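You operate a simulated robot arm through the tools that you are given. There is no shell and no other tool. Be economical: measure what you need, move in short steps, check, and stop when the job is done.

You are at the controls of a simulated two-armed robot. One attempt, no reset.

Task
Wipe the dust off the orange panel, carry it to the padded stand and hang tag 203 on its peg.
Fine: use the blue wiper block and leave it on the table. Set down upright: blue wiper block. What is to be rubbed or washed off counts as gone when no trace of it is left.
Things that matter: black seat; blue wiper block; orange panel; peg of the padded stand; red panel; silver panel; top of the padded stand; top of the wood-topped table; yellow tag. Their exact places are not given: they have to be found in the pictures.

Only the result counts: the job must be done as asked and must still hold three seconds after the hand-in. Knocking over, shifting, dropping, spilling or breaking anything else fails it.

Robot
Two 7-joint arms with two-finger grippers on one trunk, on a base that drives. Base frame: it is fixed to the floor where the robot stands at the start and does not move with it; the origin is under the middle of the robot, x ahead of it, y to its left, z up; the surface under the hand at the start is at about z = 0.8. Readings come in m, rad, newtons and seconds.
The left shoulder is at the start at [0.09, 0.162, 0.95], the right one opposite. With the tool pointing down near the work surface each hand reaches from about 0.3 to 0.78 m from the robot's upright axis, wherever it stands, measured 20 degrees to its own side. Places, roughly: peg of the padded stand [0.4, 1.4, 0.8]; top of the padded stand [0.7, 1.2, 0.9]; top of the wood-topped table [0.6, -0.2, 0.8]. Payload 2.45 kg a hand.
The tool frame of a hand sits at the grasp point between the pads (the TCP): z along the fingers, y along the line on which they close. The tips reach 0.026 m beyond it. Largest opening 0.096 m; the body of the gripper starts 0.069 m behind the TCP.
Orientation is that of the tool frame in the base frame, as a unit quaternion [x, y, z, w]. With the fingers straight down and closing along the base's y, the tool's x points along the base's -x, its y along +y and its z along -z.

Tools
- The arms move only by the tool apply_moves. It takes "left_series", "right_series" or both (then of equal length, played together; a hand with none holds still); each is a list of rows, each an object of numbers (a shift or turn left out is 0, a gripper value left out holds the last): "tx", "ty", "tz": the shift along the tool's x, y, z in m; "rx", "ry", "rz": the turn, a rotation vector about the tool's x, y, z in rad; "grip": the opening in per cent of the stroke, from 0 (shut) to 100 (fully open). In form: [{"tx": .., "ty": .., "tz": .., "rx": .., "ry": .., "rz": .., "grip": ..}, ...]. A call has 1 to 10 rows; each row is the pose to reach, as a shift and turn from the pose commanded when the call began, along the tool's axes at that moment. Rows are played at 5 a second. More than 0.05 m and 0.15 rad between two rows, or a gripper value outside its range, and nothing of the call is played. A pose out of reach is approached as far as the arm can. The call stops where the force on the tool passes 90 N (or 10 N more than at its start, if that is more) or the arm is blocked; 0.2 s more then pass. The fingers move at their own pace and stop on an object; they squeeze with about 38 N. The grip force told is the motor's: it shows also when the fingers shut on nothing. Time passes only in rows, and 0.2 s behind the last, so rows that repeat a pose let the fingers close. It gives the time, the measured TCP pose, the force on the tool (base axes), the opening and the grip force at its end, in the units of the frame above (readings bear some noise), with the torque about the TCP (base axes, N m) and any sound that the robot's microphone picked up.
- Cameras (640 x 400 px; columns grow to the right, rows downward): "scene" is now at [0.2601, 0.0124, 1.4085]; the picture's right is [0.16, -0.99, -0.00], its down [-0.81, -0.13, -0.58] and it looks along [0.57, 0.09, -0.82] (base axes); focal length 231 px, centre (320, 200). "left" rides on the left gripper at [0.082, -0.003, -0.098] in its tool frame; the picture's right is [0.04, 1.00, 0.00], its down [-0.73, 0.03, -0.68] and it looks along [-0.68, 0.03, 0.73] (tool axes); focal length 256 px, centre (320, 200). "right" rides on the right gripper at [0.082, 0.003, -0.098] in its tool frame; the picture's right is [-0.04, 1.00, 0.00], its down [-0.73, -0.03, -0.68] and it looks along [-0.68, -0.03, 0.73] (tool axes); focal length 256 px, centre (320, 200).
- grab_frame(camera): a new picture of that camera. It takes no simulated time.
- slide_trunk(by): slides the trunk up (or, below 0, down) by that many m; the arms and the scene camera ride with it, the base frame stays. It gives what a move gives, with no picture.
- steer(legs): drives the robot by 1 to 6 legs, each [ahead, left, turn to the left] in m, m and rad, along the robot's own axes; the way and the turn of a leg run together, so that a leg with both is an arc; at most 1.5 m and 3.142 rad a leg. The arms and the cameras ride along, it lands a little off, and it stops where it bumps. It gives what a move gives.
- pan_tilt(pan, tilt): turns the head with the scene camera to pan (to the left, within 2.094 rad either way) and tilt (down, from -0.506 to 1.204), counted from straight ahead of the robot. It gives what a move gives.
- point_at(camera, pixels): there is no depth. For up to 12 entries [column, row, z] of the newest picture of that camera ("zoom" is the newest enlarged one), the place [x, y] in the base frame at which the ray of that pixel passes the height z, good to about 0.003 m. It takes no simulated time.
- zoom(camera, box): a new picture of the part [left, top, right, bottom] of that camera's present view, enlarged. It takes no simulated time.
- close_job(): hands the job in; it is judged then, once.

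Go step by step. Measure first, check grasps and placings, and put right what went wrong. The budget is 80 turns and 58 pictures, counting those below and the enlarged ones. Unless the task says otherwise, let go and move clear before handing in, and close with one line.

The tools are called as a command line: name --argument value ..., lists and objects as JSON in quotes. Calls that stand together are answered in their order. apply_moves: Moves the arms, as the interface text tells. Its arguments: {"type":"object","properties":{"left_series":{"type":"array"},"right_series":{"type":"array"}},"required":[]} The other tools are called the same way: slide_trunk (by) slides the trunk up or down; steer (legs) drives the base; pan_tilt (pan, tilt) turns the head that bears the scene camera; grab_frame (camera) takes a picture; point_at (camera, pixels) gives the place at which the rays of pixels pass given heights; zoom (camera, box) takes an enlarged picture of a part of a camera's view; close_job () hands the job in.

At the start:

```text
time: 0.0
left_ee_pos: [0.5738, 0.2915, 1.1578]
left_ee_rot: [-0.001, 1.0, 0.0, -0.001]
left_ft_force: [0.1, -0.4, 0.1]
left_moment: [0.01, -0.02, -0.02]
left_opening: 0.0962
left_grip_force: 0.0
right_ee_pos: [0.6157, -0.2027, 1.1013]
right_ee_rot: [0.0, 1.0, 0.0, 0.0]
right_ft_force: [-0.7, -0.6, 0.3]
right_moment: [0.01, 0.01, 0.0]
right_opening: 0.0959
right_grip_force: 0.0
trunk travel left (down, up): [-0.125, 0.442]
robot x, y, heading: [0.0, 0.0006, -0.003]
head pan, tilt: [0.161, 0.949]
```

scene: 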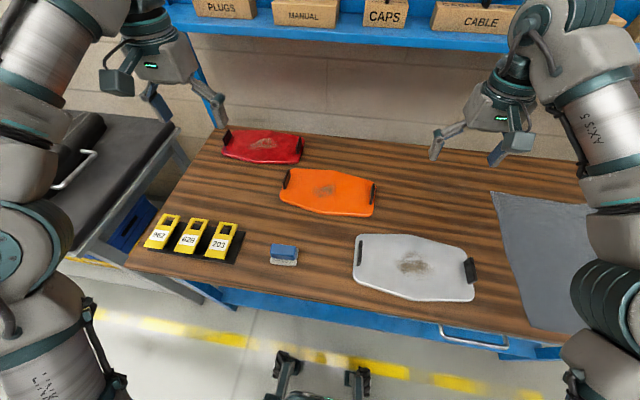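
right: 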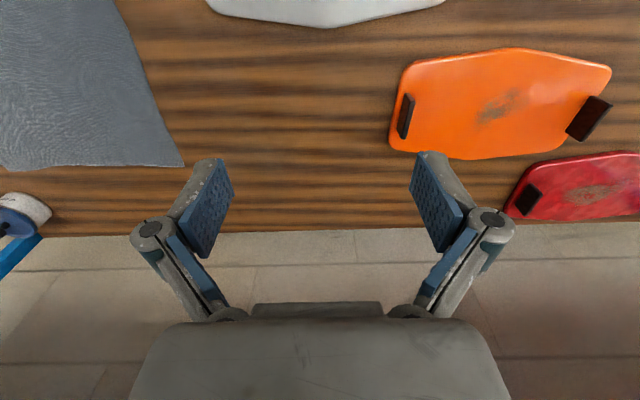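
left: 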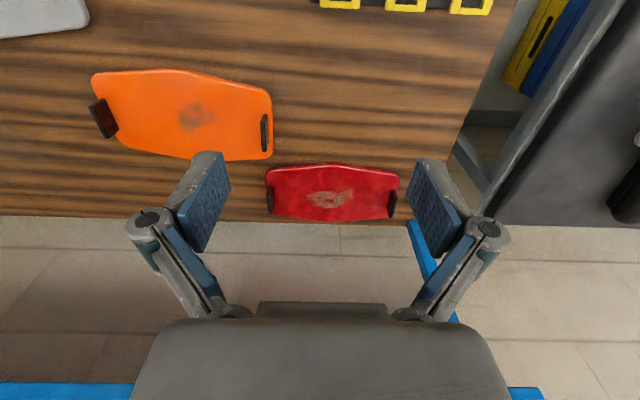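

The scene picture shows the orange panel at about (328,192) with dark handles at (287,178) and (373,193), the blue wiper at (284,254), and tag 203 at (221,241). I'll enlarge these and measure their places.

zoom --camera "scene" --box '[240, 140, 400, 280]'

zoom --camera "scene" --box '[130, 200, 310, 280]'

point_at --camera "scene" --pixels '[[287, 178, 0.82], [373, 193, 0.82], [325, 190, 0.81], [284, 248, 0.83], [284, 262, 0.8], [272, 247, 0.83], [297, 249, 0.83], [221, 241, 0.81], [127, 264, 0.8], [215, 130, 0.8]]'

pan_tilt --pan 1.1 --tilt 0.75

grab_frame --camera "scene"

```text
2.86 times, centred on (320, 210) of scene
```

zoom: 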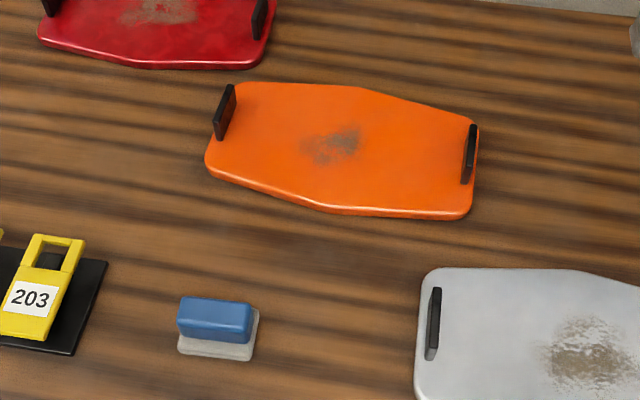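

```text
3.56 times, centred on (220, 240) of scene
```

zoom: 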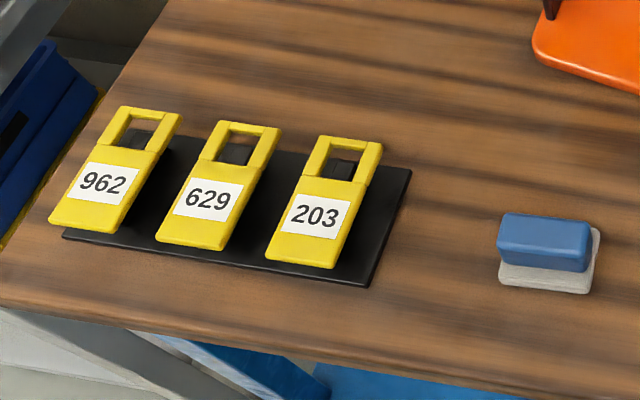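

```text
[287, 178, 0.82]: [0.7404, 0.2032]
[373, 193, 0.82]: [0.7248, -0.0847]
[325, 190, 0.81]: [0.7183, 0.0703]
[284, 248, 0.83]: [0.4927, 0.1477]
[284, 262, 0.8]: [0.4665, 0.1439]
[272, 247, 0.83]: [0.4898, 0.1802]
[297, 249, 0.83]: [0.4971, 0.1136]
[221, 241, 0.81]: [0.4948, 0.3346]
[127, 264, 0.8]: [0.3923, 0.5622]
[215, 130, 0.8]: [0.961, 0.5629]
```

```text
time: 1.2
left_ee_pos: [0.5683, 0.2917, 1.1617]
left_ee_rot: [-0.001, 1.0, 0.0, 0.002]
left_ft_force: [-1.5, 0.1, 0.8]
left_moment: [0.01, -0.01, -0.02]
left_opening: 0.096
left_grip_force: 0.1
right_ee_pos: [0.611, -0.2024, 1.1066]
right_ee_rot: [0.0, 1.0, 0.0, 0.002]
right_ft_force: [0.0, 0.2, 0.3]
right_moment: [0.01, -0.03, -0.01]
right_opening: 0.096
right_grip_force: 0.1
trunk travel left (down, up): [-0.125, 0.442]
robot x, y, heading: [0.001, -0.0014, -0.002]
head pan, tilt: [1.1, 0.75]
```

```text
52 pictures are left
```

scene: 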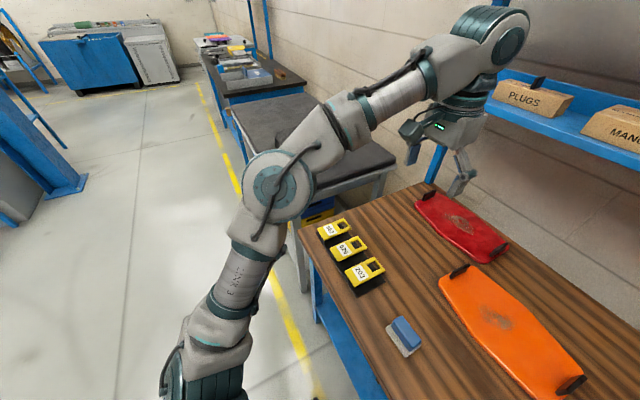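

The stand is partly hidden by the left arm (around (330,150)), so I'll look at it later. Next I'll bring the left hand over the wiper to measure it from its wrist camera.

apply_moves --left_series '[{"tx": 0.025, "ty": -0.025, "tz": 0.026}, {"tx": 0.05, "ty": -0.05, "tz": 0.05}, {"tx": 0.075, "ty": -0.073, "tz": 0.078}, {"tx": 0.1, "ty": -0.097, "tz": 0.104}, {"tx": 0.125, "ty": -0.12, "tz": 0.13}, {"tx": 0.148, "ty": -0.143, "tz": 0.155}, {"tx": 0.148, "ty": -0.143, "tz": 0.155}]'

grab_frame --camera "left"

grab_frame --camera "scene"

```text
time: 2.8
left_ee_pos: [0.4215, 0.1486, 1.0077]
left_ee_rot: [-0.001, 1.0, 0.0, 0.002]
left_ft_force: [-0.1, 0.6, -0.2]
left_moment: [0.01, 0.04, 0.03]
left_opening: 0.096
left_grip_force: 0.0
right_ee_pos: [0.6105, -0.2021, 1.1058]
right_ee_rot: [0.0, 1.0, 0.0, 0.001]
right_ft_force: [0.1, 0.1, -0.9]
right_moment: [-0.03, -0.02, -0.01]
right_opening: 0.0961
right_grip_force: 0.1
trunk travel left (down, up): [-0.125, 0.442]
robot x, y, heading: [0.0008, 0.0026, -0.002]
head pan, tilt: [1.1, 0.75]
```

```text
51 pictures are left
```

left: 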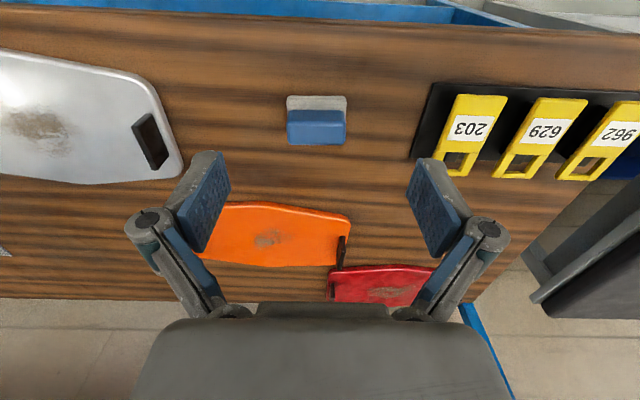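

```text
50 pictures are left
```

scene: 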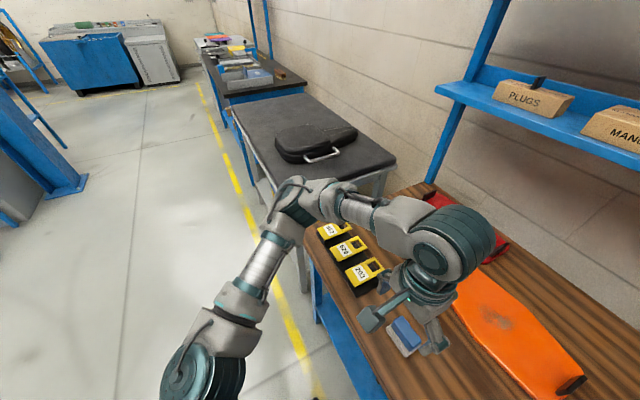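

The wrist view shows the wiper at (317,120), square to the table, and the stand holds a black case at (315,143). I'll zoom in on the wiper and the stand.

zoom --camera "left" --box '[270, 80, 366, 160]'

zoom --camera "scene" --box '[210, 70, 410, 230]'

point_at --camera "scene" --pixels '[[233, 122, 0.87], [308, 93, 0.87], [397, 165, 0.87], [270, 185, 0.87], [277, 130, 0.9], [357, 130, 0.9], [310, 162, 0.9]]'

point_at --camera "left" --pixels '[[287, 96, 0.81], [346, 97, 0.81], [288, 125, 0.84], [346, 126, 0.84], [288, 110, 0.84], [346, 110, 0.84], [288, 145, 0.81], [346, 145, 0.81]]'

```text
5.00 times, centred on (318, 120) of left
```

zoom: 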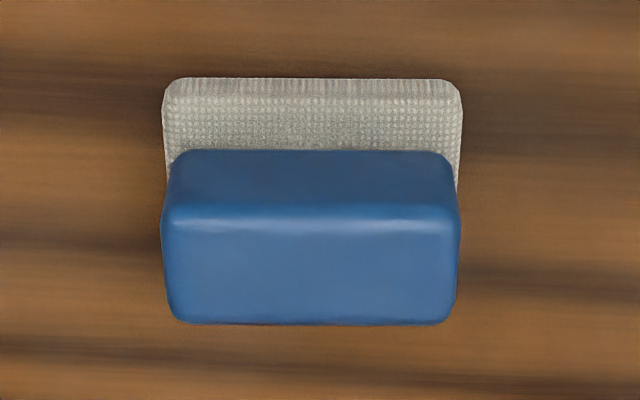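

```text
2.50 times, centred on (310, 150) of scene
```

zoom: 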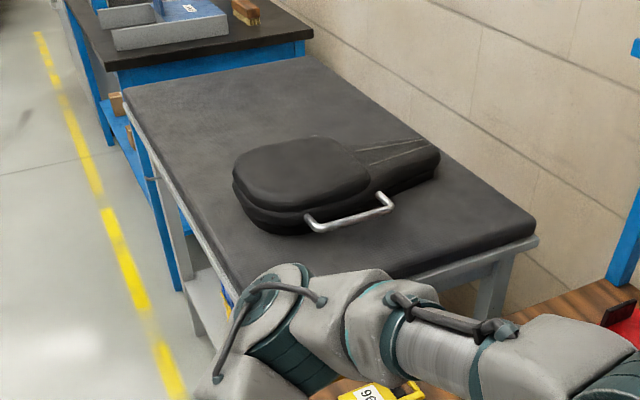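

```text
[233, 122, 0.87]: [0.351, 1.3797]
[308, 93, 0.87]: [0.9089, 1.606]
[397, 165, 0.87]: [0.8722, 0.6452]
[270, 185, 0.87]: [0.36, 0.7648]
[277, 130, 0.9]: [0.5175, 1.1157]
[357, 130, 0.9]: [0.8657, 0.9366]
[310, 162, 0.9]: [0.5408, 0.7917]
```

```text
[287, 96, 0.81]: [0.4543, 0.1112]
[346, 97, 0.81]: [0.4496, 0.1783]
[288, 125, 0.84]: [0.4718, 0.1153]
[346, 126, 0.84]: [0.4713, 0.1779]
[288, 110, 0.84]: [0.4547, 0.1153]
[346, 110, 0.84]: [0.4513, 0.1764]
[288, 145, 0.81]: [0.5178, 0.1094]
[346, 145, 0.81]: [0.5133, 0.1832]
```

The wiper's blue top spans x about 0.466–0.494 and y about 0.116–0.177, with its top near z 0.847. A small peg also shows on the front of the stand near scene pixel (241,142). I'll lower the open left hand over the wiper and grip it.

apply_moves --left_series '[{"tx": -0.03, "ty": -0.0015, "tz": 0.035, "grip": 100}, {"tx": -0.0585, "ty": -0.0015, "tz": 0.07}, {"tx": -0.0585, "ty": -0.0015, "tz": 0.11}, {"tx": -0.0585, "ty": -0.0015, "tz": 0.14}, {"tx": -0.0585, "ty": -0.0015, "tz": 0.165}, {"tx": -0.0585, "ty": -0.0015, "tz": 0.165, "grip": 20}, {"tx": -0.0585, "ty": -0.0015, "tz": 0.165, "grip": 20}, {"tx": -0.0585, "ty": -0.0015, "tz": 0.165, "grip": 20}]'

grab_frame --camera "left"

```text
time: 4.6
left_ee_pos: [0.4817, 0.1464, 0.8399]
left_ee_rot: [-0.002, 1.0, -0.001, 0.003]
left_ft_force: [0.3, 0.6, 1.7]
left_moment: [0.06, -0.04, 0.02]
left_opening: 0.065
left_grip_force: 37.9
right_ee_pos: [0.6091, -0.2018, 1.1062]
right_ee_rot: [0.0, 1.0, 0.0, 0.002]
right_ft_force: [0.2, 0.3, -0.4]
right_moment: [-0.03, -0.01, -0.01]
right_opening: 0.0959
right_grip_force: 0.1
trunk travel left (down, up): [-0.125, 0.442]
robot x, y, heading: [-0.0012, 0.0041, -0.004]
head pan, tilt: [1.1, 0.75]
```

```text
47 pictures are left
```

left: 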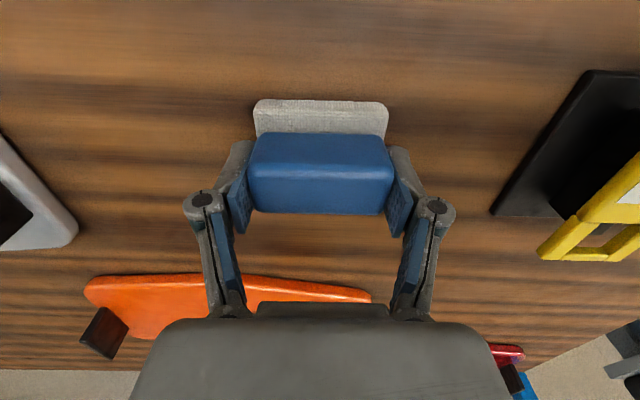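

The opening stays at 0.065 with 38 N, so the wiper is held. I'll lift it and carry it above the dust on the orange panel, at about (0.717, 0.071).

apply_moves --left_series '[{"tz": -0.04}, {"tz": -0.08}, {"tx": -0.045, "ty": -0.015, "tz": -0.09}, {"tx": -0.09, "ty": -0.03, "tz": -0.09}, {"tx": -0.135, "ty": -0.045, "tz": -0.09}, {"tx": -0.18, "ty": -0.058, "tz": -0.09}, {"tx": -0.205, "ty": -0.075, "tz": -0.09}, {"tx": -0.235, "ty": -0.075, "tz": -0.09}, {"tx": -0.235, "ty": -0.075, "tz": -0.09}]'

pan_tilt --pan 0.1 --tilt 0.9

grab_frame --camera "scene"

grab_frame --camera "left"

```text
time: 6.6
left_ee_pos: [0.7072, 0.0715, 0.9293]
left_ee_rot: [0.0, 1.0, 0.001, 0.003]
left_ft_force: [-0.4, -1.2, -0.3]
left_moment: [-0.02, -0.01, -0.03]
left_opening: 0.0648
left_grip_force: 37.5
left hand out of reach, approached as far as the arm can: row 8, 9
right_ee_pos: [0.611, -0.2046, 1.1049]
right_ee_rot: [0.0, 1.0, 0.0, 0.001]
right_ft_force: [1.7, -0.2, -0.2]
right_moment: [-0.01, 0.0, -0.05]
right_opening: 0.0959
right_grip_force: 0.1
trunk travel left (down, up): [-0.125, 0.442]
robot x, y, heading: [-0.0024, -0.0017, 0.003]
head pan, tilt: [1.1, 0.75]
```

```text
time: 7.9
left_ee_pos: [0.7076, 0.073, 0.9297]
left_ee_rot: [-0.001, 1.0, 0.001, 0.002]
left_ft_force: [-0.1, 0.9, -1.2]
left_moment: [0.0, 0.01, -0.01]
left_opening: 0.0649
left_grip_force: 37.7
right_ee_pos: [0.6114, -0.2047, 1.1048]
right_ee_rot: [0.0, 1.0, 0.0, 0.002]
right_ft_force: [0.3, -0.3, -0.4]
right_moment: [-0.04, -0.01, 0.02]
right_opening: 0.0961
right_grip_force: 0.0
trunk travel left (down, up): [-0.125, 0.442]
robot x, y, heading: [0.0002, -0.0036, 0.002]
head pan, tilt: [0.099, 0.901]
```

```text
46 pictures are left
```

scene: 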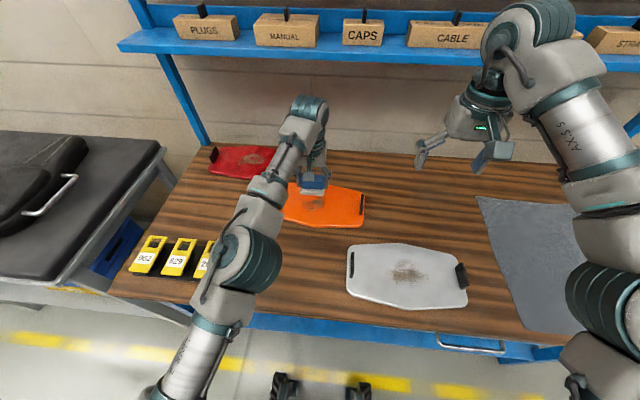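

```text
45 pictures are left
```

left: 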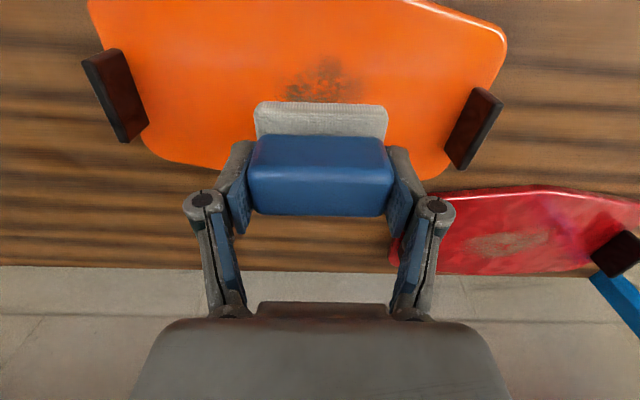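

The dust shows at (322,80) in the left view, and the handles at (115,95) and (473,128). I'll measure them.

point_at --camera "left" --pixels '[[322, 80, 0.815], [283, 90, 0.815], [365, 90, 0.815], [325, 58, 0.815], [83, 62, 0.84], [121, 142, 0.84], [473, 87, 0.84], [445, 163, 0.815], [503, 100, 0.84], [460, 170, 0.815], [105, 52, 0.84], [149, 122, 0.82]]'

zoom --camera "left" --box '[70, 0, 540, 200]'

```text
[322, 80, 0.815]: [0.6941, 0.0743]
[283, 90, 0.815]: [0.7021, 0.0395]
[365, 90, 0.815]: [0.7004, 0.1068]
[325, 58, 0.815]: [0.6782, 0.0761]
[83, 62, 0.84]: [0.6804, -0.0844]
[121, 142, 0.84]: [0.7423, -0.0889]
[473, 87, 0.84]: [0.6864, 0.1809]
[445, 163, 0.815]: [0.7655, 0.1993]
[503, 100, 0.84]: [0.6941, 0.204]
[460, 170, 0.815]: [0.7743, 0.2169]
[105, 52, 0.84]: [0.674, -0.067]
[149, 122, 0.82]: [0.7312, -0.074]
```

```text
1.36 times, centred on (305, 100) of left
```

zoom: 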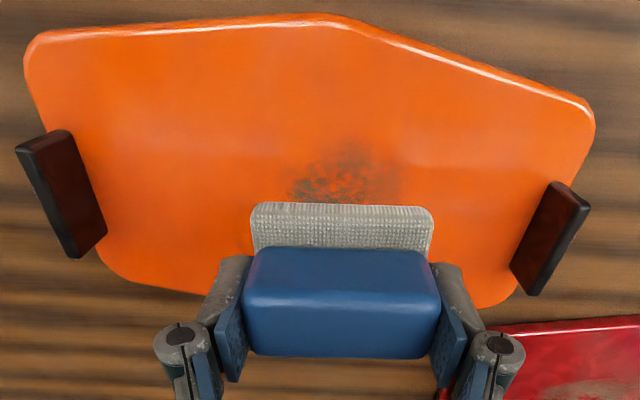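

The dust runs to about x = 0.75, just past the arm's present reach, so I'll drive ahead 0.08 m.

steer --legs '[[0.08, 0, 0]]'

grab_frame --camera "scene"

```text
time: 8.9
left_ee_pos: [0.7861, 0.0724, 0.9284]
left_ee_rot: [-0.001, 1.0, 0.001, 0.001]
left_ft_force: [-0.2, -0.4, -1.2]
left_moment: [-0.01, 0.02, 0.01]
left_opening: 0.0651
left_grip_force: 37.8
right_ee_pos: [0.6897, -0.2044, 1.1035]
right_ee_rot: [0.001, 1.0, 0.0, 0.001]
right_ft_force: [-0.8, 0.4, 0.2]
right_moment: [-0.01, 0.03, 0.0]
right_opening: 0.0961
right_grip_force: 0.0
trunk travel left (down, up): [-0.125, 0.442]
robot x, y, heading: [0.0802, 0.0018, -0.001]
head pan, tilt: [0.099, 0.901]
```

```text
43 pictures are left
```

scene: 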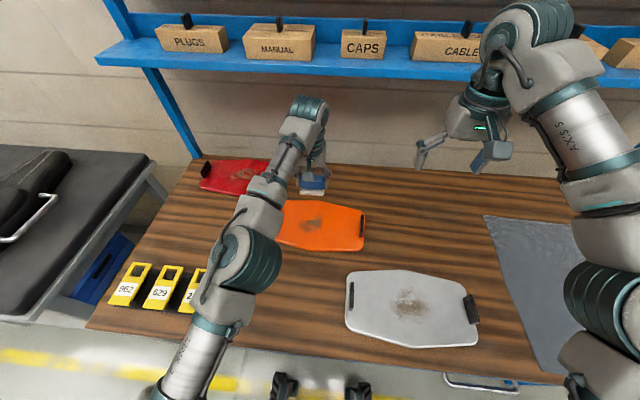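

The drive was clean and the dust is now clear at (312,222). I'll enlarge it and measure its extent.

zoom --camera "scene" --box '[264, 190, 376, 260]'

point_at --camera "scene" --pixels '[[312, 222, 0.815], [300, 222, 0.815], [324, 222, 0.815], [312, 216, 0.815], [312, 229, 0.815]]'

```text
5.71 times, centred on (320, 225) of scene
```

zoom: 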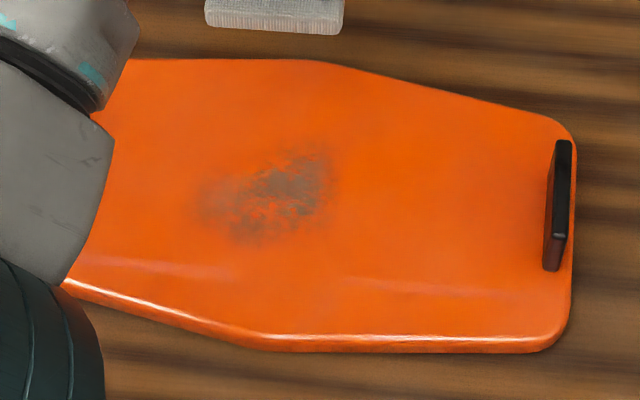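

```text
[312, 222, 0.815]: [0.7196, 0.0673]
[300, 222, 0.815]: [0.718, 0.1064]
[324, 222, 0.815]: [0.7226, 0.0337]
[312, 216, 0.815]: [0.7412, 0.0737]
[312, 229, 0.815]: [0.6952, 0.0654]
```

The dust covers about x 0.675–0.742 and y 0.033–0.112. I'll move the wiper over its middle and lower it until there is light contact.

apply_moves --left_series '[{"tx": 0.04, "tz": 0.015}, {"tx": 0.075, "tz": 0.04}, {"tx": 0.075, "tz": 0.052}, {"tx": 0.075, "tz": 0.06}, {"tx": 0.075, "tz": 0.06}]'

```text
time: 10.2
left_ee_pos: [0.7902, 0.0502, 0.8888]
left_ee_rot: [-0.001, 1.0, 0.0, 0.003]
left_ft_force: [-0.1, 0.1, -0.7]
left_moment: [0.0, 0.01, 0.03]
left_opening: 0.0651
left_grip_force: 38.0
left hand out of reach, approached as far as the arm can: row 1, 2, 3, 4, 5
right_ee_pos: [0.6852, -0.203, 1.1071]
right_ee_rot: [0.0, 1.0, 0.001, 0.002]
right_ft_force: [0.7, 0.5, 0.4]
right_moment: [0.03, 0.03, 0.0]
right_opening: 0.0961
right_grip_force: 0.1
trunk travel left (down, up): [-0.125, 0.442]
robot x, y, heading: [0.0799, 0.0005, 0.0]
head pan, tilt: [0.099, 0.901]
```

The hand didn't follow; it slid sideways at a stretched pose and reported out of reach. I'll try raising it and drawing it back in small steps.

apply_moves --left_series '[{"tz": -0.03}, {"tz": -0.06}, {"tz": -0.06, "ty": 0.03}, {"tx": 0.04, "tz": -0.06, "ty": 0.03}, {"tx": 0.08, "tz": -0.06, "ty": 0.03}, {"tx": 0.08, "tz": -0.06, "ty": 0.03}]'

```text
time: 11.6
left_ee_pos: [0.7761, 0.0746, 0.9572]
left_ee_rot: [0.0, 1.0, 0.001, 0.003]
left_ft_force: [-0.3, 0.6, -1.1]
left_moment: [-0.02, 0.02, -0.02]
left_opening: 0.0649
left_grip_force: 37.8
left hand out of reach, approached as far as the arm can: row 1, 2, 3, 4, 5, 6
right_ee_pos: [0.6842, -0.2034, 1.109]
right_ee_rot: [0.0, 1.0, -0.001, 0.004]
right_ft_force: [0.2, 0.9, -0.7]
right_moment: [0.02, -0.01, -0.03]
right_opening: 0.0959
right_grip_force: 0.1
trunk travel left (down, up): [-0.125, 0.442]
robot x, y, heading: [0.078, 0.0004, 0.001]
head pan, tilt: [0.099, 0.901]
```

It is moving slowly. I'll continue drawing straight back with more steps.

apply_moves --left_series '[{"tx": 0.04}, {"tx": 0.08}, {"tx": 0.12}, {"tx": 0.16}, {"tx": 0.16}, {"tx": 0.16}]'

```text
time: 12.9
left_ee_pos: [0.7432, 0.0319, 1.0054]
left_ee_rot: [-0.001, 1.0, 0.001, 0.005]
left_ft_force: [0.3, 0.7, -0.2]
left_moment: [-0.03, -0.02, -0.01]
left_opening: 0.0651
left_grip_force: 38.5
left hand out of reach, approached as far as the arm can: row 1, 2, 3, 4, 5, 6
right_ee_pos: [0.6831, -0.2023, 1.1093]
right_ee_rot: [0.0, 1.0, 0.0, 0.006]
right_ft_force: [-0.5, 0.2, 0.1]
right_moment: [0.04, 0.02, 0.01]
right_opening: 0.096
right_grip_force: 0.0
trunk travel left (down, up): [-0.125, 0.442]
robot x, y, heading: [0.0769, 0.0015, -0.0]
head pan, tilt: [0.099, 0.901]
```

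The arm seems stuck against a joint limit. I'll move it to the left, its own side, and see whether it recovers.

apply_moves --left_series '[{"ty": 0.04}, {"ty": 0.08}, {"ty": 0.12}, {"ty": 0.16}, {"ty": 0.16}]'

grab_frame --camera "scene"

```text
time: 14.2
left_ee_pos: [0.7701, 0.1962, 1.0172]
left_ee_rot: [0.0, 1.0, 0.0, 0.003]
left_ft_force: [-0.5, 0.4, -0.8]
left_moment: [0.02, -0.04, 0.01]
left_opening: 0.0649
left_grip_force: 38.7
left hand out of reach, approached as far as the arm can: row 1, 2, 3, 4, 5
right_ee_pos: [0.6845, -0.2019, 1.1093]
right_ee_rot: [0.0, 1.0, 0.001, 0.005]
right_ft_force: [0.1, 0.5, 0.9]
right_moment: [0.02, -0.02, -0.01]
right_opening: 0.096
right_grip_force: 0.1
trunk travel left (down, up): [-0.125, 0.442]
robot x, y, heading: [0.0761, 0.0008, 0.003]
head pan, tilt: [0.099, 0.901]
```

```text
41 pictures are left
```

scene: 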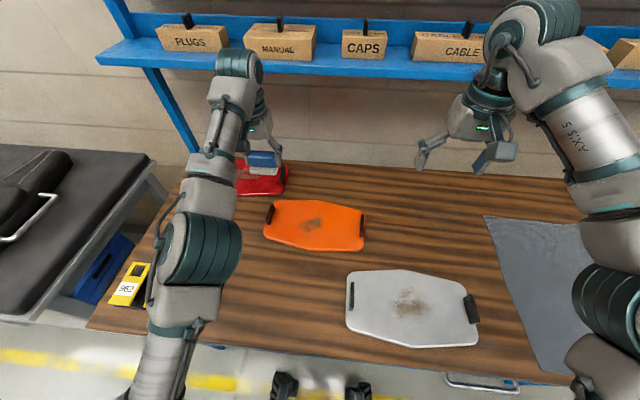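

The left arm is stretched nearly straight. I'll bring it back towards its start pose, up and in, to bend the elbow again.

apply_moves --left_series '[{"tx": 0.02, "ty": 0.02, "tz": -0.03}, {"tx": 0.04, "ty": 0.04, "tz": -0.06}, {"tx": 0.06, "ty": 0.06, "tz": -0.09}, {"tx": 0.08, "ty": 0.08, "tz": -0.12}, {"tx": 0.11, "ty": 0.1, "tz": -0.14}, {"tx": 0.14, "ty": 0.1, "tz": -0.14}, {"tx": 0.14, "ty": 0.1, "tz": -0.14}]'

```text
time: 15.8
left_ee_pos: [0.62, 0.2981, 1.1637]
left_ee_rot: [-0.001, 1.0, -0.001, 0.007]
left_ft_force: [-1.2, 0.7, -0.7]
left_moment: [0.0, -0.03, -0.01]
left_opening: 0.065
left_grip_force: 37.8
left hand out of reach, approached as far as the arm can: row 1, 2, 3
right_ee_pos: [0.6799, -0.2003, 1.1128]
right_ee_rot: [-0.001, 1.0, -0.001, 0.007]
right_ft_force: [-0.7, -1.1, -0.1]
right_moment: [0.03, -0.06, 0.02]
right_opening: 0.0962
right_grip_force: 0.1
trunk travel left (down, up): [-0.125, 0.442]
robot x, y, heading: [0.0784, 0.0002, -0.003]
head pan, tilt: [0.099, 0.901]
```

The arm is free again at (0.62, 0.298, 1.164). I'll approach the dust from above, at (0.71, 0.07, 0.93), well inside the reach.

apply_moves --left_series '[{"ty": -0.03, "tz": 0.03}, {"ty": -0.06, "tz": 0.06}, {"ty": -0.09, "tz": 0.09}, {"tx": -0.01, "ty": -0.12, "tz": 0.12}, {"tx": -0.03, "ty": -0.15, "tz": 0.15}, {"tx": -0.05, "ty": -0.18, "tz": 0.18}, {"tx": -0.07, "ty": -0.21, "tz": 0.21}, {"tx": -0.092, "ty": -0.228, "tz": 0.24}, {"tx": -0.092, "ty": -0.228, "tz": 0.24}]'

```text
time: 17.8
left_ee_pos: [0.7198, 0.0677, 0.9144]
left_ee_rot: [-0.001, 1.0, 0.0, 0.005]
left_ft_force: [-0.7, 0.0, -1.6]
left_moment: [0.01, -0.03, 0.0]
left_opening: 0.0648
left_grip_force: 38.1
right_ee_pos: [0.683, -0.203, 1.1104]
right_ee_rot: [0.001, 1.0, 0.0, 0.005]
right_ft_force: [-0.1, 0.6, 0.4]
right_moment: [-0.01, 0.04, 0.02]
right_opening: 0.0959
right_grip_force: 0.1
trunk travel left (down, up): [-0.125, 0.442]
robot x, y, heading: [0.0795, 0.0004, 0.002]
head pan, tilt: [0.099, 0.901]
```

The approach worked. Now I'll lower gently until the pad touches.

apply_moves --left_series '[{"tz": 0.03}, {"tz": 0.045}, {"tz": 0.05}, {"tz": 0.054}, {"tz": 0.054}]'

```text
time: 18.9
left_ee_pos: [0.7201, 0.0676, 0.8624]
left_ee_rot: [-0.001, 1.0, 0.0, 0.004]
left_ft_force: [0.3, 0.6, -0.4]
left_moment: [0.03, 0.01, 0.01]
left_opening: 0.0651
left_grip_force: 38.6
right_ee_pos: [0.6838, -0.2031, 1.1088]
right_ee_rot: [0.0, 1.0, 0.0, 0.005]
right_ft_force: [0.3, 0.4, -0.6]
right_moment: [0.06, -0.01, 0.0]
right_opening: 0.0961
right_grip_force: 0.0
trunk travel left (down, up): [-0.125, 0.442]
robot x, y, heading: [0.0778, -0.0021, 0.0]
head pan, tilt: [0.099, 0.901]
```

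No contact yet at 0.862, so I'll keep lowering in small steps.

apply_moves --left_series '[{"tz": 0.003}, {"tz": 0.006}, {"tz": 0.009}, {"tz": 0.009}]'

```text
time: 19.9
left_ee_pos: [0.7217, 0.0677, 0.8531]
left_ee_rot: [-0.001, 1.0, 0.001, 0.006]
left_ft_force: [2.0, 0.7, 2.9]
left_moment: [-0.05, 0.06, 0.03]
left_opening: 0.0646
left_grip_force: 37.8
right_ee_pos: [0.6829, -0.2022, 1.1095]
right_ee_rot: [0.0, 1.0, -0.001, 0.004]
right_ft_force: [-0.7, 1.0, -1.0]
right_moment: [0.0, -0.02, 0.03]
right_opening: 0.0961
right_grip_force: 0.0
trunk travel left (down, up): [-0.125, 0.442]
robot x, y, heading: [0.077, -0.0002, 0.001]
head pan, tilt: [0.099, 0.901]
```

First contact is at 0.853 with about 3 N. I'll press slightly more and sweep along y.

apply_moves --left_series '[{"tz": 0.003}, {"tz": 0.004, "tx": 0.012, "ty": 0.0}, {"tz": 0.004, "tx": 0.012, "ty": 0.035}, {"tz": 0.004, "tx": 0.012, "ty": 0.0}, {"tz": 0.004, "tx": 0.012, "ty": -0.03}, {"tz": 0.004, "tx": 0.012, "ty": 0.005}, {"tz": 0.004, "tx": 0.012, "ty": 0.035}, {"tz": 0.004, "tx": 0.012, "ty": 0.0}]'

```text
time: 21.8
left_ee_pos: [0.7062, 0.0828, 0.8528]
left_ee_rot: [-0.004, 1.0, -0.004, 0.006]
left_ft_force: [1.1, 11.9, 33.9]
left_moment: [1.26, 0.54, -0.4]
left_opening: 0.0651
left_grip_force: 37.7
right_ee_pos: [0.6815, -0.1865, 1.1135]
right_ee_rot: [-0.001, 1.0, -0.005, 0.006]
right_ft_force: [-0.6, 1.0, -0.5]
right_moment: [-0.09, -0.01, -0.01]
right_opening: 0.0963
right_grip_force: 0.1
trunk travel left (down, up): [-0.125, 0.442]
robot x, y, heading: [0.077, 0.0031, -0.003]
head pan, tilt: [0.099, 0.901]
```

The press is about 34 N, harder than needed. I'll ease off by 2 mm, sweep the other bands in x, then lift and look.

apply_moves --left_series '[{"tz": -0.0025}, {"tz": -0.0025, "tx": 0.015, "ty": 0.03}, {"tz": -0.0025, "tx": 0.022, "ty": -0.01}, {"tz": -0.0025, "tx": 0.015, "ty": -0.035}, {"tz": -0.0025, "tx": -0.015, "ty": -0.035}, {"tz": -0.0025, "tx": -0.025, "ty": 0.0}, {"tz": -0.0025, "tx": -0.025, "ty": 0.035}, {"tz": -0.0025, "tx": 0.0, "ty": 0.01}, {"tz": -0.03, "tx": 0.0, "ty": 0.0}, {"tz": -0.06, "tx": 0.0, "ty": 0.0}]'

grab_frame --camera "scene"

```text
time: 23.9
left_ee_pos: [0.7078, 0.0636, 0.911]
left_ee_rot: [0.0, 1.0, 0.002, 0.005]
left_ft_force: [0.0, 0.0, -1.1]
left_moment: [-0.01, 0.0, 0.0]
left_opening: 0.065
left_grip_force: 37.5
right_ee_pos: [0.6823, -0.2101, 1.1104]
right_ee_rot: [0.0, 1.0, 0.002, 0.006]
right_ft_force: [-0.3, -1.1, 0.1]
right_moment: [0.02, 0.0, -0.04]
right_opening: 0.096
right_grip_force: 0.2
trunk travel left (down, up): [-0.125, 0.442]
robot x, y, heading: [0.0786, 0.0005, -0.002]
head pan, tilt: [0.099, 0.901]
```

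```text
40 pictures are left
```

scene: 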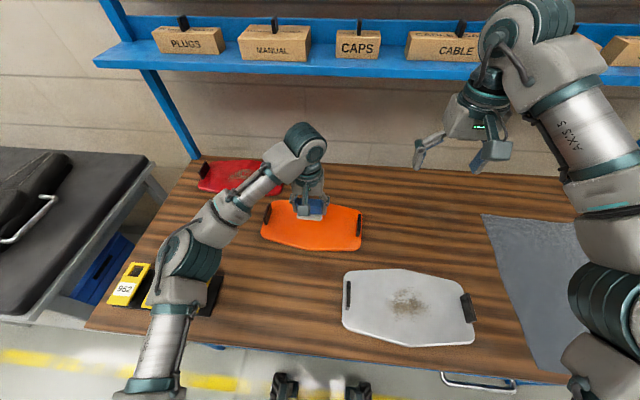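

The dust spot looks covered by the wiper now. I'll carry the wiper back above its old place and look at the bare panel.

apply_moves --left_series '[{"tx": 0.04, "ty": 0.01}, {"tx": 0.08, "ty": 0.025}, {"tx": 0.12, "ty": 0.04}, {"tx": 0.16, "ty": 0.055}, {"tx": 0.2, "ty": 0.07}, {"tx": 0.227, "ty": 0.083}, {"tx": 0.227, "ty": 0.083}]'

zoom --camera "scene" --box '[240, 180, 400, 280]'

```text
time: 25.6
left_ee_pos: [0.4804, 0.1441, 0.9066]
left_ee_rot: [0.0, 1.0, 0.003, 0.004]
left_ft_force: [-0.2, -1.0, -0.6]
left_moment: [0.05, -0.01, -0.02]
left_opening: 0.0649
left_grip_force: 38.1
right_ee_pos: [0.6847, -0.2105, 1.1079]
right_ee_rot: [0.001, 1.0, 0.002, 0.003]
right_ft_force: [0.0, -1.1, -0.6]
right_moment: [0.08, 0.01, 0.03]
right_opening: 0.0961
right_grip_force: 0.1
trunk travel left (down, up): [-0.125, 0.442]
robot x, y, heading: [0.0768, -0.0003, -0.0]
head pan, tilt: [0.099, 0.901]
```

```text
4.00 times, centred on (320, 230) of scene
```

zoom: 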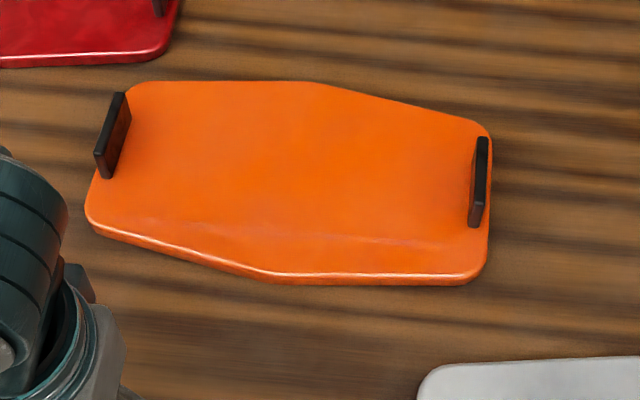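

The panel looks clean. I'll take one close look for faint residue before letting go of the wiper.

zoom --camera "scene" --box '[280, 200, 344, 240]'

```text
10.00 times, centred on (312, 220) of scene
```

zoom: 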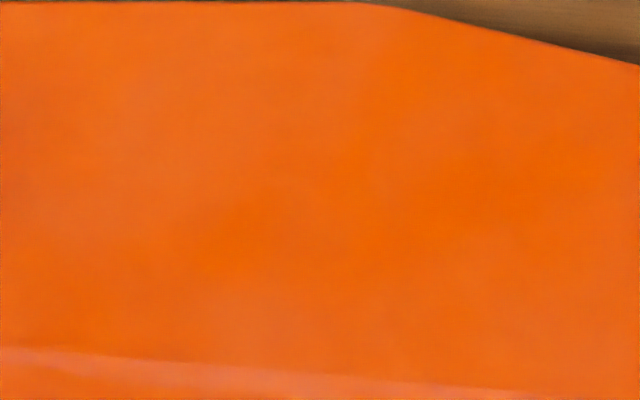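

No trace is left. Now I'll set the wiper back on the table.

apply_moves --left_series '[{"tz": 0.03}, {"tz": 0.05}, {"tz": 0.058}, {"tz": 0.062}, {"tz": 0.065}, {"tz": 0.065}]'

```text
time: 26.9
left_ee_pos: [0.4791, 0.1498, 0.8418]
left_ee_rot: [-0.001, 1.0, -0.001, 0.004]
left_ft_force: [-0.5, -0.7, -0.9]
left_moment: [0.01, 0.03, 0.03]
left_opening: 0.0649
left_grip_force: 37.8
right_ee_pos: [0.6843, -0.2019, 1.1088]
right_ee_rot: [0.0, 1.0, -0.001, 0.003]
right_ft_force: [-1.6, -0.1, 0.4]
right_moment: [0.01, 0.01, -0.01]
right_opening: 0.096
right_grip_force: 0.0
trunk travel left (down, up): [-0.125, 0.442]
robot x, y, heading: [0.0779, -0.0017, 0.003]
head pan, tilt: [0.099, 0.901]
```

There is no contact yet at 0.842. I'll go 2–3 mm lower, release and rise.

apply_moves --left_series '[{"tz": 0.0015}, {"tz": 0.0025}, {"tz": 0.0025}, {"tz": 0.0025, "grip": 100}, {"tz": 0.0025, "grip": 100}, {"tz": 0.0025, "grip": 100}, {"tz": -0.03}, {"tz": -0.07}, {"tz": -0.11}, {"tz": -0.15}]'

grab_frame --camera "scene"

grab_frame --camera "left"

```text
time: 29.1
left_ee_pos: [0.4759, 0.1498, 0.9932]
left_ee_rot: [-0.002, 1.0, 0.0, 0.005]
left_ft_force: [-0.3, 0.4, -0.8]
left_moment: [0.01, 0.03, 0.01]
left_opening: 0.0957
left_grip_force: 0.1
right_ee_pos: [0.6829, -0.2029, 1.1096]
right_ee_rot: [0.0, 1.0, 0.0, 0.005]
right_ft_force: [0.2, -1.0, -0.3]
right_moment: [0.01, -0.05, -0.01]
right_opening: 0.0959
right_grip_force: 0.1
trunk travel left (down, up): [-0.125, 0.442]
robot x, y, heading: [0.0801, 0.001, -0.003]
head pan, tilt: [0.099, 0.901]
```

```text
37 pictures are left
```

scene: 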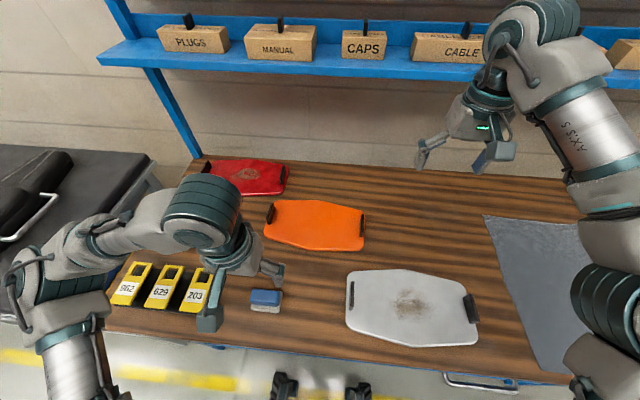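

```text
36 pictures are left
```

left: 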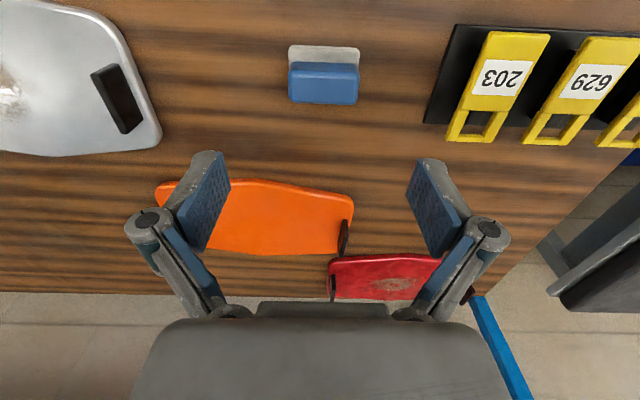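

The wiper stands upright at (324,85) in the left view. Next I'll enlarge the orange panel's handles to measure them.

zoom --camera "scene" --box '[252, 190, 380, 270]'

zoom --camera "right" --box '[300, 0, 640, 220]'

```text
5.00 times, centred on (316, 230) of scene
```

zoom: 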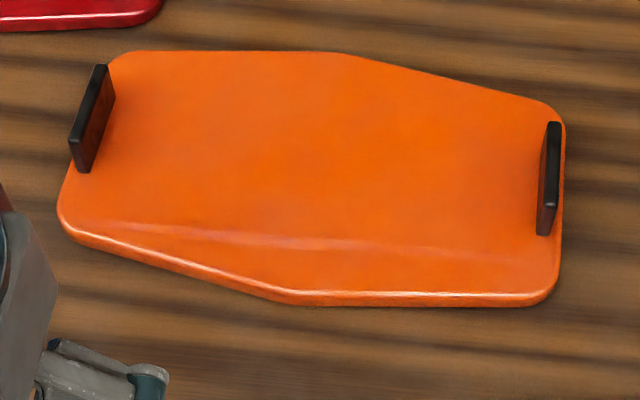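

```text
1.82 times, centred on (470, 110) of right
```

zoom: 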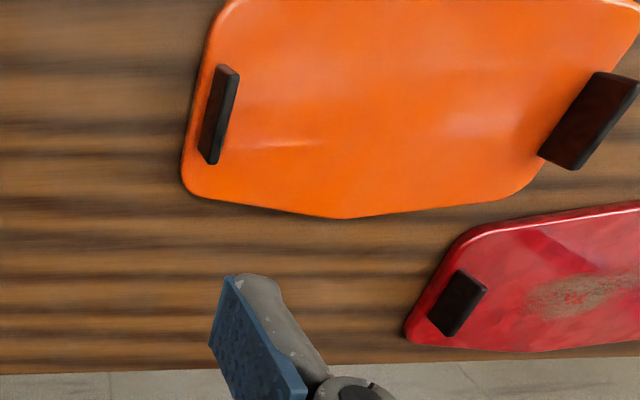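

I'll triangulate the handle tops from the scene and right views.

point_at --camera "scene" --pixels '[[362.8, 215.5, 0.84], [361.2, 236.5, 0.84], [362.8, 215.5, 0.86], [361.2, 236.5, 0.86], [271.6, 203.8, 0.84], [267.2, 223.5, 0.84], [271.6, 203.8, 0.86], [267.2, 223.5, 0.86]]'

point_at --camera "zoom" --pixels '[[231, 70, 0.84], [216, 161, 0.84], [231, 70, 0.86], [216, 161, 0.86], [632, 88, 0.84], [576, 166, 0.84], [632, 88, 0.86], [576, 166, 0.86]]'

point_at --camera "left" --pixels '[[352, 225, 0.84], [343, 255, 0.84], [352, 225, 0.86], [343, 255, 0.86]]'

```text
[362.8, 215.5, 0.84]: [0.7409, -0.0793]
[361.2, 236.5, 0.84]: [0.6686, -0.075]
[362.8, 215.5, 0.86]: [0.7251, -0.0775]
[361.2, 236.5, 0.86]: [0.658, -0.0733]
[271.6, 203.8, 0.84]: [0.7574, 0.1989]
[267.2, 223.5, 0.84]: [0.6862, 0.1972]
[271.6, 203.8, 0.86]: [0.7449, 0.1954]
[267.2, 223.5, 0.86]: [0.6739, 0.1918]
```

```text
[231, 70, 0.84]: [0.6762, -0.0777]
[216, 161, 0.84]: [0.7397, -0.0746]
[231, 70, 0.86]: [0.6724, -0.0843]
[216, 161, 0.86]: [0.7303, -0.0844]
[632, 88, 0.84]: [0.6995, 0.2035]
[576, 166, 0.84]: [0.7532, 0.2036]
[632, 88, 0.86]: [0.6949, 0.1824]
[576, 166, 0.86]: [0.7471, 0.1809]
```

```text
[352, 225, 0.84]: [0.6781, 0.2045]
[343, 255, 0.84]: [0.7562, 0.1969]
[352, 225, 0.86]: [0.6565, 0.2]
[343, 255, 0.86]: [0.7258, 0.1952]
```

The handle tops are at z ≈ 0.842: the left one is centred at (0.722, 0.199), the right at (0.706, -0.077), with a yaw of about -0.06. I'll bring both hands above them.

apply_moves --left_series '[{"tx": -0.04, "ty": 0.01, "grip": 65}, {"tx": -0.08, "ty": 0.02, "rz": 0.03}, {"tx": -0.12, "ty": 0.03, "tz": 0.01, "rz": 0.058}, {"tx": -0.16, "ty": 0.04, "tz": 0.03, "rz": 0.058}, {"tx": -0.2, "ty": 0.045, "tz": 0.05, "rz": 0.058}, {"tx": -0.246, "ty": 0.049, "tz": 0.068, "rz": 0.058}, {"tx": -0.246, "ty": 0.049, "tz": 0.073, "rz": 0.058}]' --right_series '[{"ty": 0.02, "tz": 0.03, "grip": 65}, {"ty": 0.045, "tz": 0.06, "rz": 0.03}, {"tx": -0.01, "ty": 0.07, "tz": 0.09, "rz": 0.058}, {"tx": -0.015, "ty": 0.09, "tz": 0.12, "rz": 0.058}, {"tx": -0.02, "ty": 0.11, "tz": 0.15, "rz": 0.058}, {"tx": -0.023, "ty": 0.1265, "tz": 0.19, "rz": 0.058}, {"tx": -0.023, "ty": 0.1265, "tz": 0.19, "rz": 0.058}]'

grab_frame --camera "left"

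grab_frame --camera "right"

```text
time: 30.8
left_ee_pos: [0.7255, 0.2026, 0.9225]
left_ee_rot: [0.029, 1.0, 0.001, 0.006]
left_ft_force: [-0.2, 0.0, 1.4]
left_moment: [0.01, -0.01, 0.05]
left_opening: 0.0625
left_grip_force: 0.1
right_ee_pos: [0.7074, -0.0736, 0.92]
right_ee_rot: [0.029, 1.0, 0.0, 0.006]
right_ft_force: [-1.0, -0.4, 0.6]
right_moment: [0.01, 0.0, 0.01]
right_opening: 0.0625
right_grip_force: 0.0
trunk travel left (down, up): [-0.125, 0.442]
robot x, y, heading: [0.0797, -0.0012, -0.003]
head pan, tilt: [0.099, 0.901]
```

```text
33 pictures are left
```

left: 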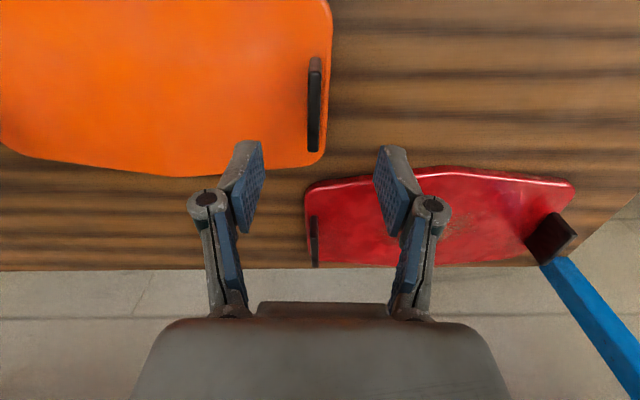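

```text
32 pictures are left
```

right: 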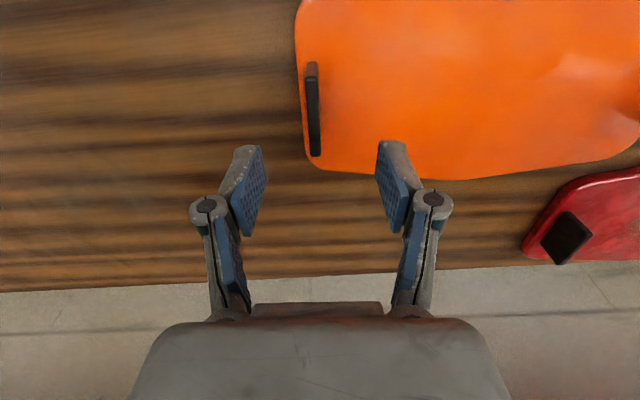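

Both handles are nearly centred between the fingers: (314,105) in the left view and (313,110) in the right. I'll measure the offsets exactly, and the red panel's near edge too.

point_at --camera "left" --pixels '[[315, 60, 0.842], [313, 151, 0.842], [315, 105, 0.842], [345, 180, 0.81], [400, 170, 0.81]]'

point_at --camera "right" --pixels '[[311, 65, 0.842], [316, 155, 0.842], [314, 110, 0.842]]'

```text
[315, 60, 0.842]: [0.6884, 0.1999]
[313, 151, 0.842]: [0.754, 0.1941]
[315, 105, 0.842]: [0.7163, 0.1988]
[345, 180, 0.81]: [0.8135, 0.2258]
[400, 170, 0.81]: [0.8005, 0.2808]
```

```text
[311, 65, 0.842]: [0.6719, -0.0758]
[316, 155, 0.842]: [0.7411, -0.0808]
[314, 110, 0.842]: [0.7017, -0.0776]
```

Offsets are only a few millimetres and the red panel is clear (x ≥ 0.80). I'll lower both hands and close on the handles.

apply_moves --left_series '[{"tx": 0.004, "ty": -0.004, "tz": 0.03}, {"tx": 0.004, "ty": -0.004, "tz": 0.06}, {"tx": 0.004, "ty": -0.004, "tz": 0.072}, {"tx": 0.004, "ty": -0.004, "tz": 0.079}, {"tx": 0.004, "ty": -0.004, "tz": 0.079}, {"tx": 0.004, "ty": -0.004, "tz": 0.079, "grip": 0}, {"tx": 0.004, "ty": -0.004, "tz": 0.079, "grip": 0}, {"tx": 0.004, "ty": -0.004, "tz": 0.079, "grip": 0}]' --right_series '[{"ty": -0.004, "tz": 0.03}, {"ty": -0.004, "tz": 0.06}, {"ty": -0.004, "tz": 0.07}, {"ty": -0.004, "tz": 0.0765}, {"ty": -0.004, "tz": 0.0765}, {"ty": -0.004, "tz": 0.0765, "grip": 0}, {"ty": -0.004, "tz": 0.0765, "grip": 0}, {"ty": -0.004, "tz": 0.0765, "grip": 0}]'

```text
time: 32.5
left_ee_pos: [0.7252, 0.197, 0.8426]
left_ee_rot: [0.028, 1.0, 0.0, 0.005]
left_ft_force: [1.8, -2.0, 2.9]
left_moment: [-0.04, 0.06, 0.01]
left_opening: 0.0086
left_grip_force: 36.0
right_ee_pos: [0.708, -0.0796, 0.844]
right_ee_rot: [0.03, 1.0, 0.0, 0.004]
right_ft_force: [0.2, 3.0, 2.0]
right_moment: [0.08, 0.02, 0.04]
right_opening: 0.0085
right_grip_force: 36.4
trunk travel left (down, up): [-0.125, 0.442]
robot x, y, heading: [0.0791, -0.0027, 0.002]
head pan, tilt: [0.099, 0.901]
```

Both grippers hold the handles (opening 8.5 mm). I'll lift with the trunk so that the arms keep their shape.

slide_trunk --by 0.05

slide_trunk --by 0.2

pan_tilt --pan 1.0 --tilt 0.75

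grab_frame --camera "scene"

```text
time: 33.5
left_ee_pos: [0.7239, 0.197, 0.8899]
left_ee_rot: [0.029, 1.0, 0.0, 0.004]
left_ft_force: [0.8, -4.2, -3.2]
left_moment: [-0.03, 0.04, 0.13]
left_opening: 0.0087
left_grip_force: 36.5
right_ee_pos: [0.7091, -0.0803, 0.8902]
right_ee_rot: [0.029, 1.0, -0.001, 0.002]
right_ft_force: [-2.0, 3.8, -1.6]
right_moment: [0.16, -0.05, 0.21]
right_opening: 0.0089
right_grip_force: 36.6
trunk travel left (down, up): [-0.175, 0.392]
robot x, y, heading: [0.0761, 0.0051, 0.003]
head pan, tilt: [0.099, 0.901]
```

```text
time: 35.6
left_ee_pos: [0.7243, 0.1976, 1.0903]
left_ee_rot: [0.028, 1.0, 0.0, 0.004]
left_ft_force: [0.6, -3.6, -1.5]
left_moment: [-0.1, -0.01, 0.16]
left_opening: 0.0087
left_grip_force: 36.5
right_ee_pos: [0.71, -0.079, 1.0918]
right_ee_rot: [0.029, 1.0, 0.0, 0.003]
right_ft_force: [-1.6, 4.5, -1.8]
right_moment: [0.11, 0.0, 0.23]
right_opening: 0.0088
right_grip_force: 36.6
trunk travel left (down, up): [-0.375, 0.192]
robot x, y, heading: [0.0802, 0.0009, -0.0]
head pan, tilt: [0.099, 0.901]
```

```text
time: 36.8
left_ee_pos: [0.7248, 0.1967, 1.0915]
left_ee_rot: [0.028, 1.0, 0.001, 0.004]
left_ft_force: [0.6, -4.2, -2.0]
left_moment: [-0.12, 0.04, 0.11]
left_opening: 0.0088
left_grip_force: 36.9
right_ee_pos: [0.7087, -0.079, 1.0917]
right_ee_rot: [0.029, 1.0, 0.0, 0.004]
right_ft_force: [-0.4, 5.4, -2.3]
right_moment: [0.16, -0.03, 0.22]
right_opening: 0.0089
right_grip_force: 36.0
trunk travel left (down, up): [-0.375, 0.192]
robot x, y, heading: [0.079, 0.0009, -0.004]
head pan, tilt: [1.0, 0.75]
```

```text
31 pictures are left
```

scene: 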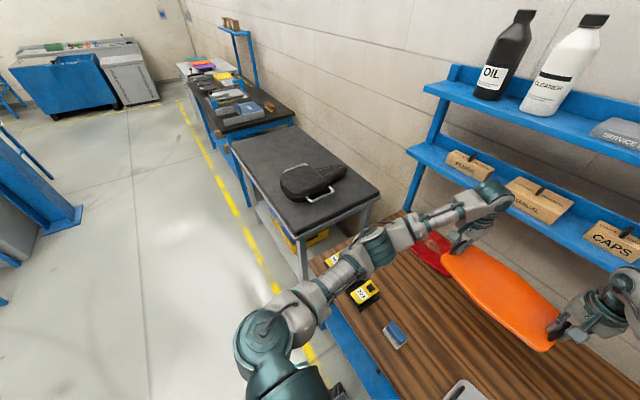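

The panel is lifted cleanly. The whole stand is visible with corners at (231,143), (290,123), (379,186) and (298,237), and the case at (312,180). I'll enlarge and measure it.

zoom --camera "scene" --box '[210, 100, 402, 260]'

point_at --camera "scene" --pixels '[[231, 143, 0.88], [290, 124, 0.88], [379, 188, 0.88], [297, 236, 0.88], [279, 178, 0.88], [306, 204, 0.88], [345, 170, 0.9], [320, 161, 0.95], [282, 170, 0.95]]'

```text
2.50 times, centred on (306, 180) of scene
```

zoom: 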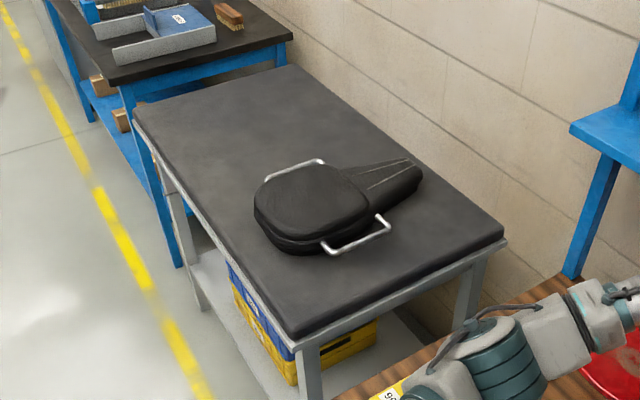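

```text
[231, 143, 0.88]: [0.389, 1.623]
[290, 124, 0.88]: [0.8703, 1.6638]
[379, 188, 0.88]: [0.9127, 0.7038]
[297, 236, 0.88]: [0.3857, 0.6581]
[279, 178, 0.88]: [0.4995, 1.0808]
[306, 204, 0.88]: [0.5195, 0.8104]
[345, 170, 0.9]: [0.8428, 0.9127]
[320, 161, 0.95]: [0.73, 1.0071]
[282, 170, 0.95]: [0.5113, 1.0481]
```

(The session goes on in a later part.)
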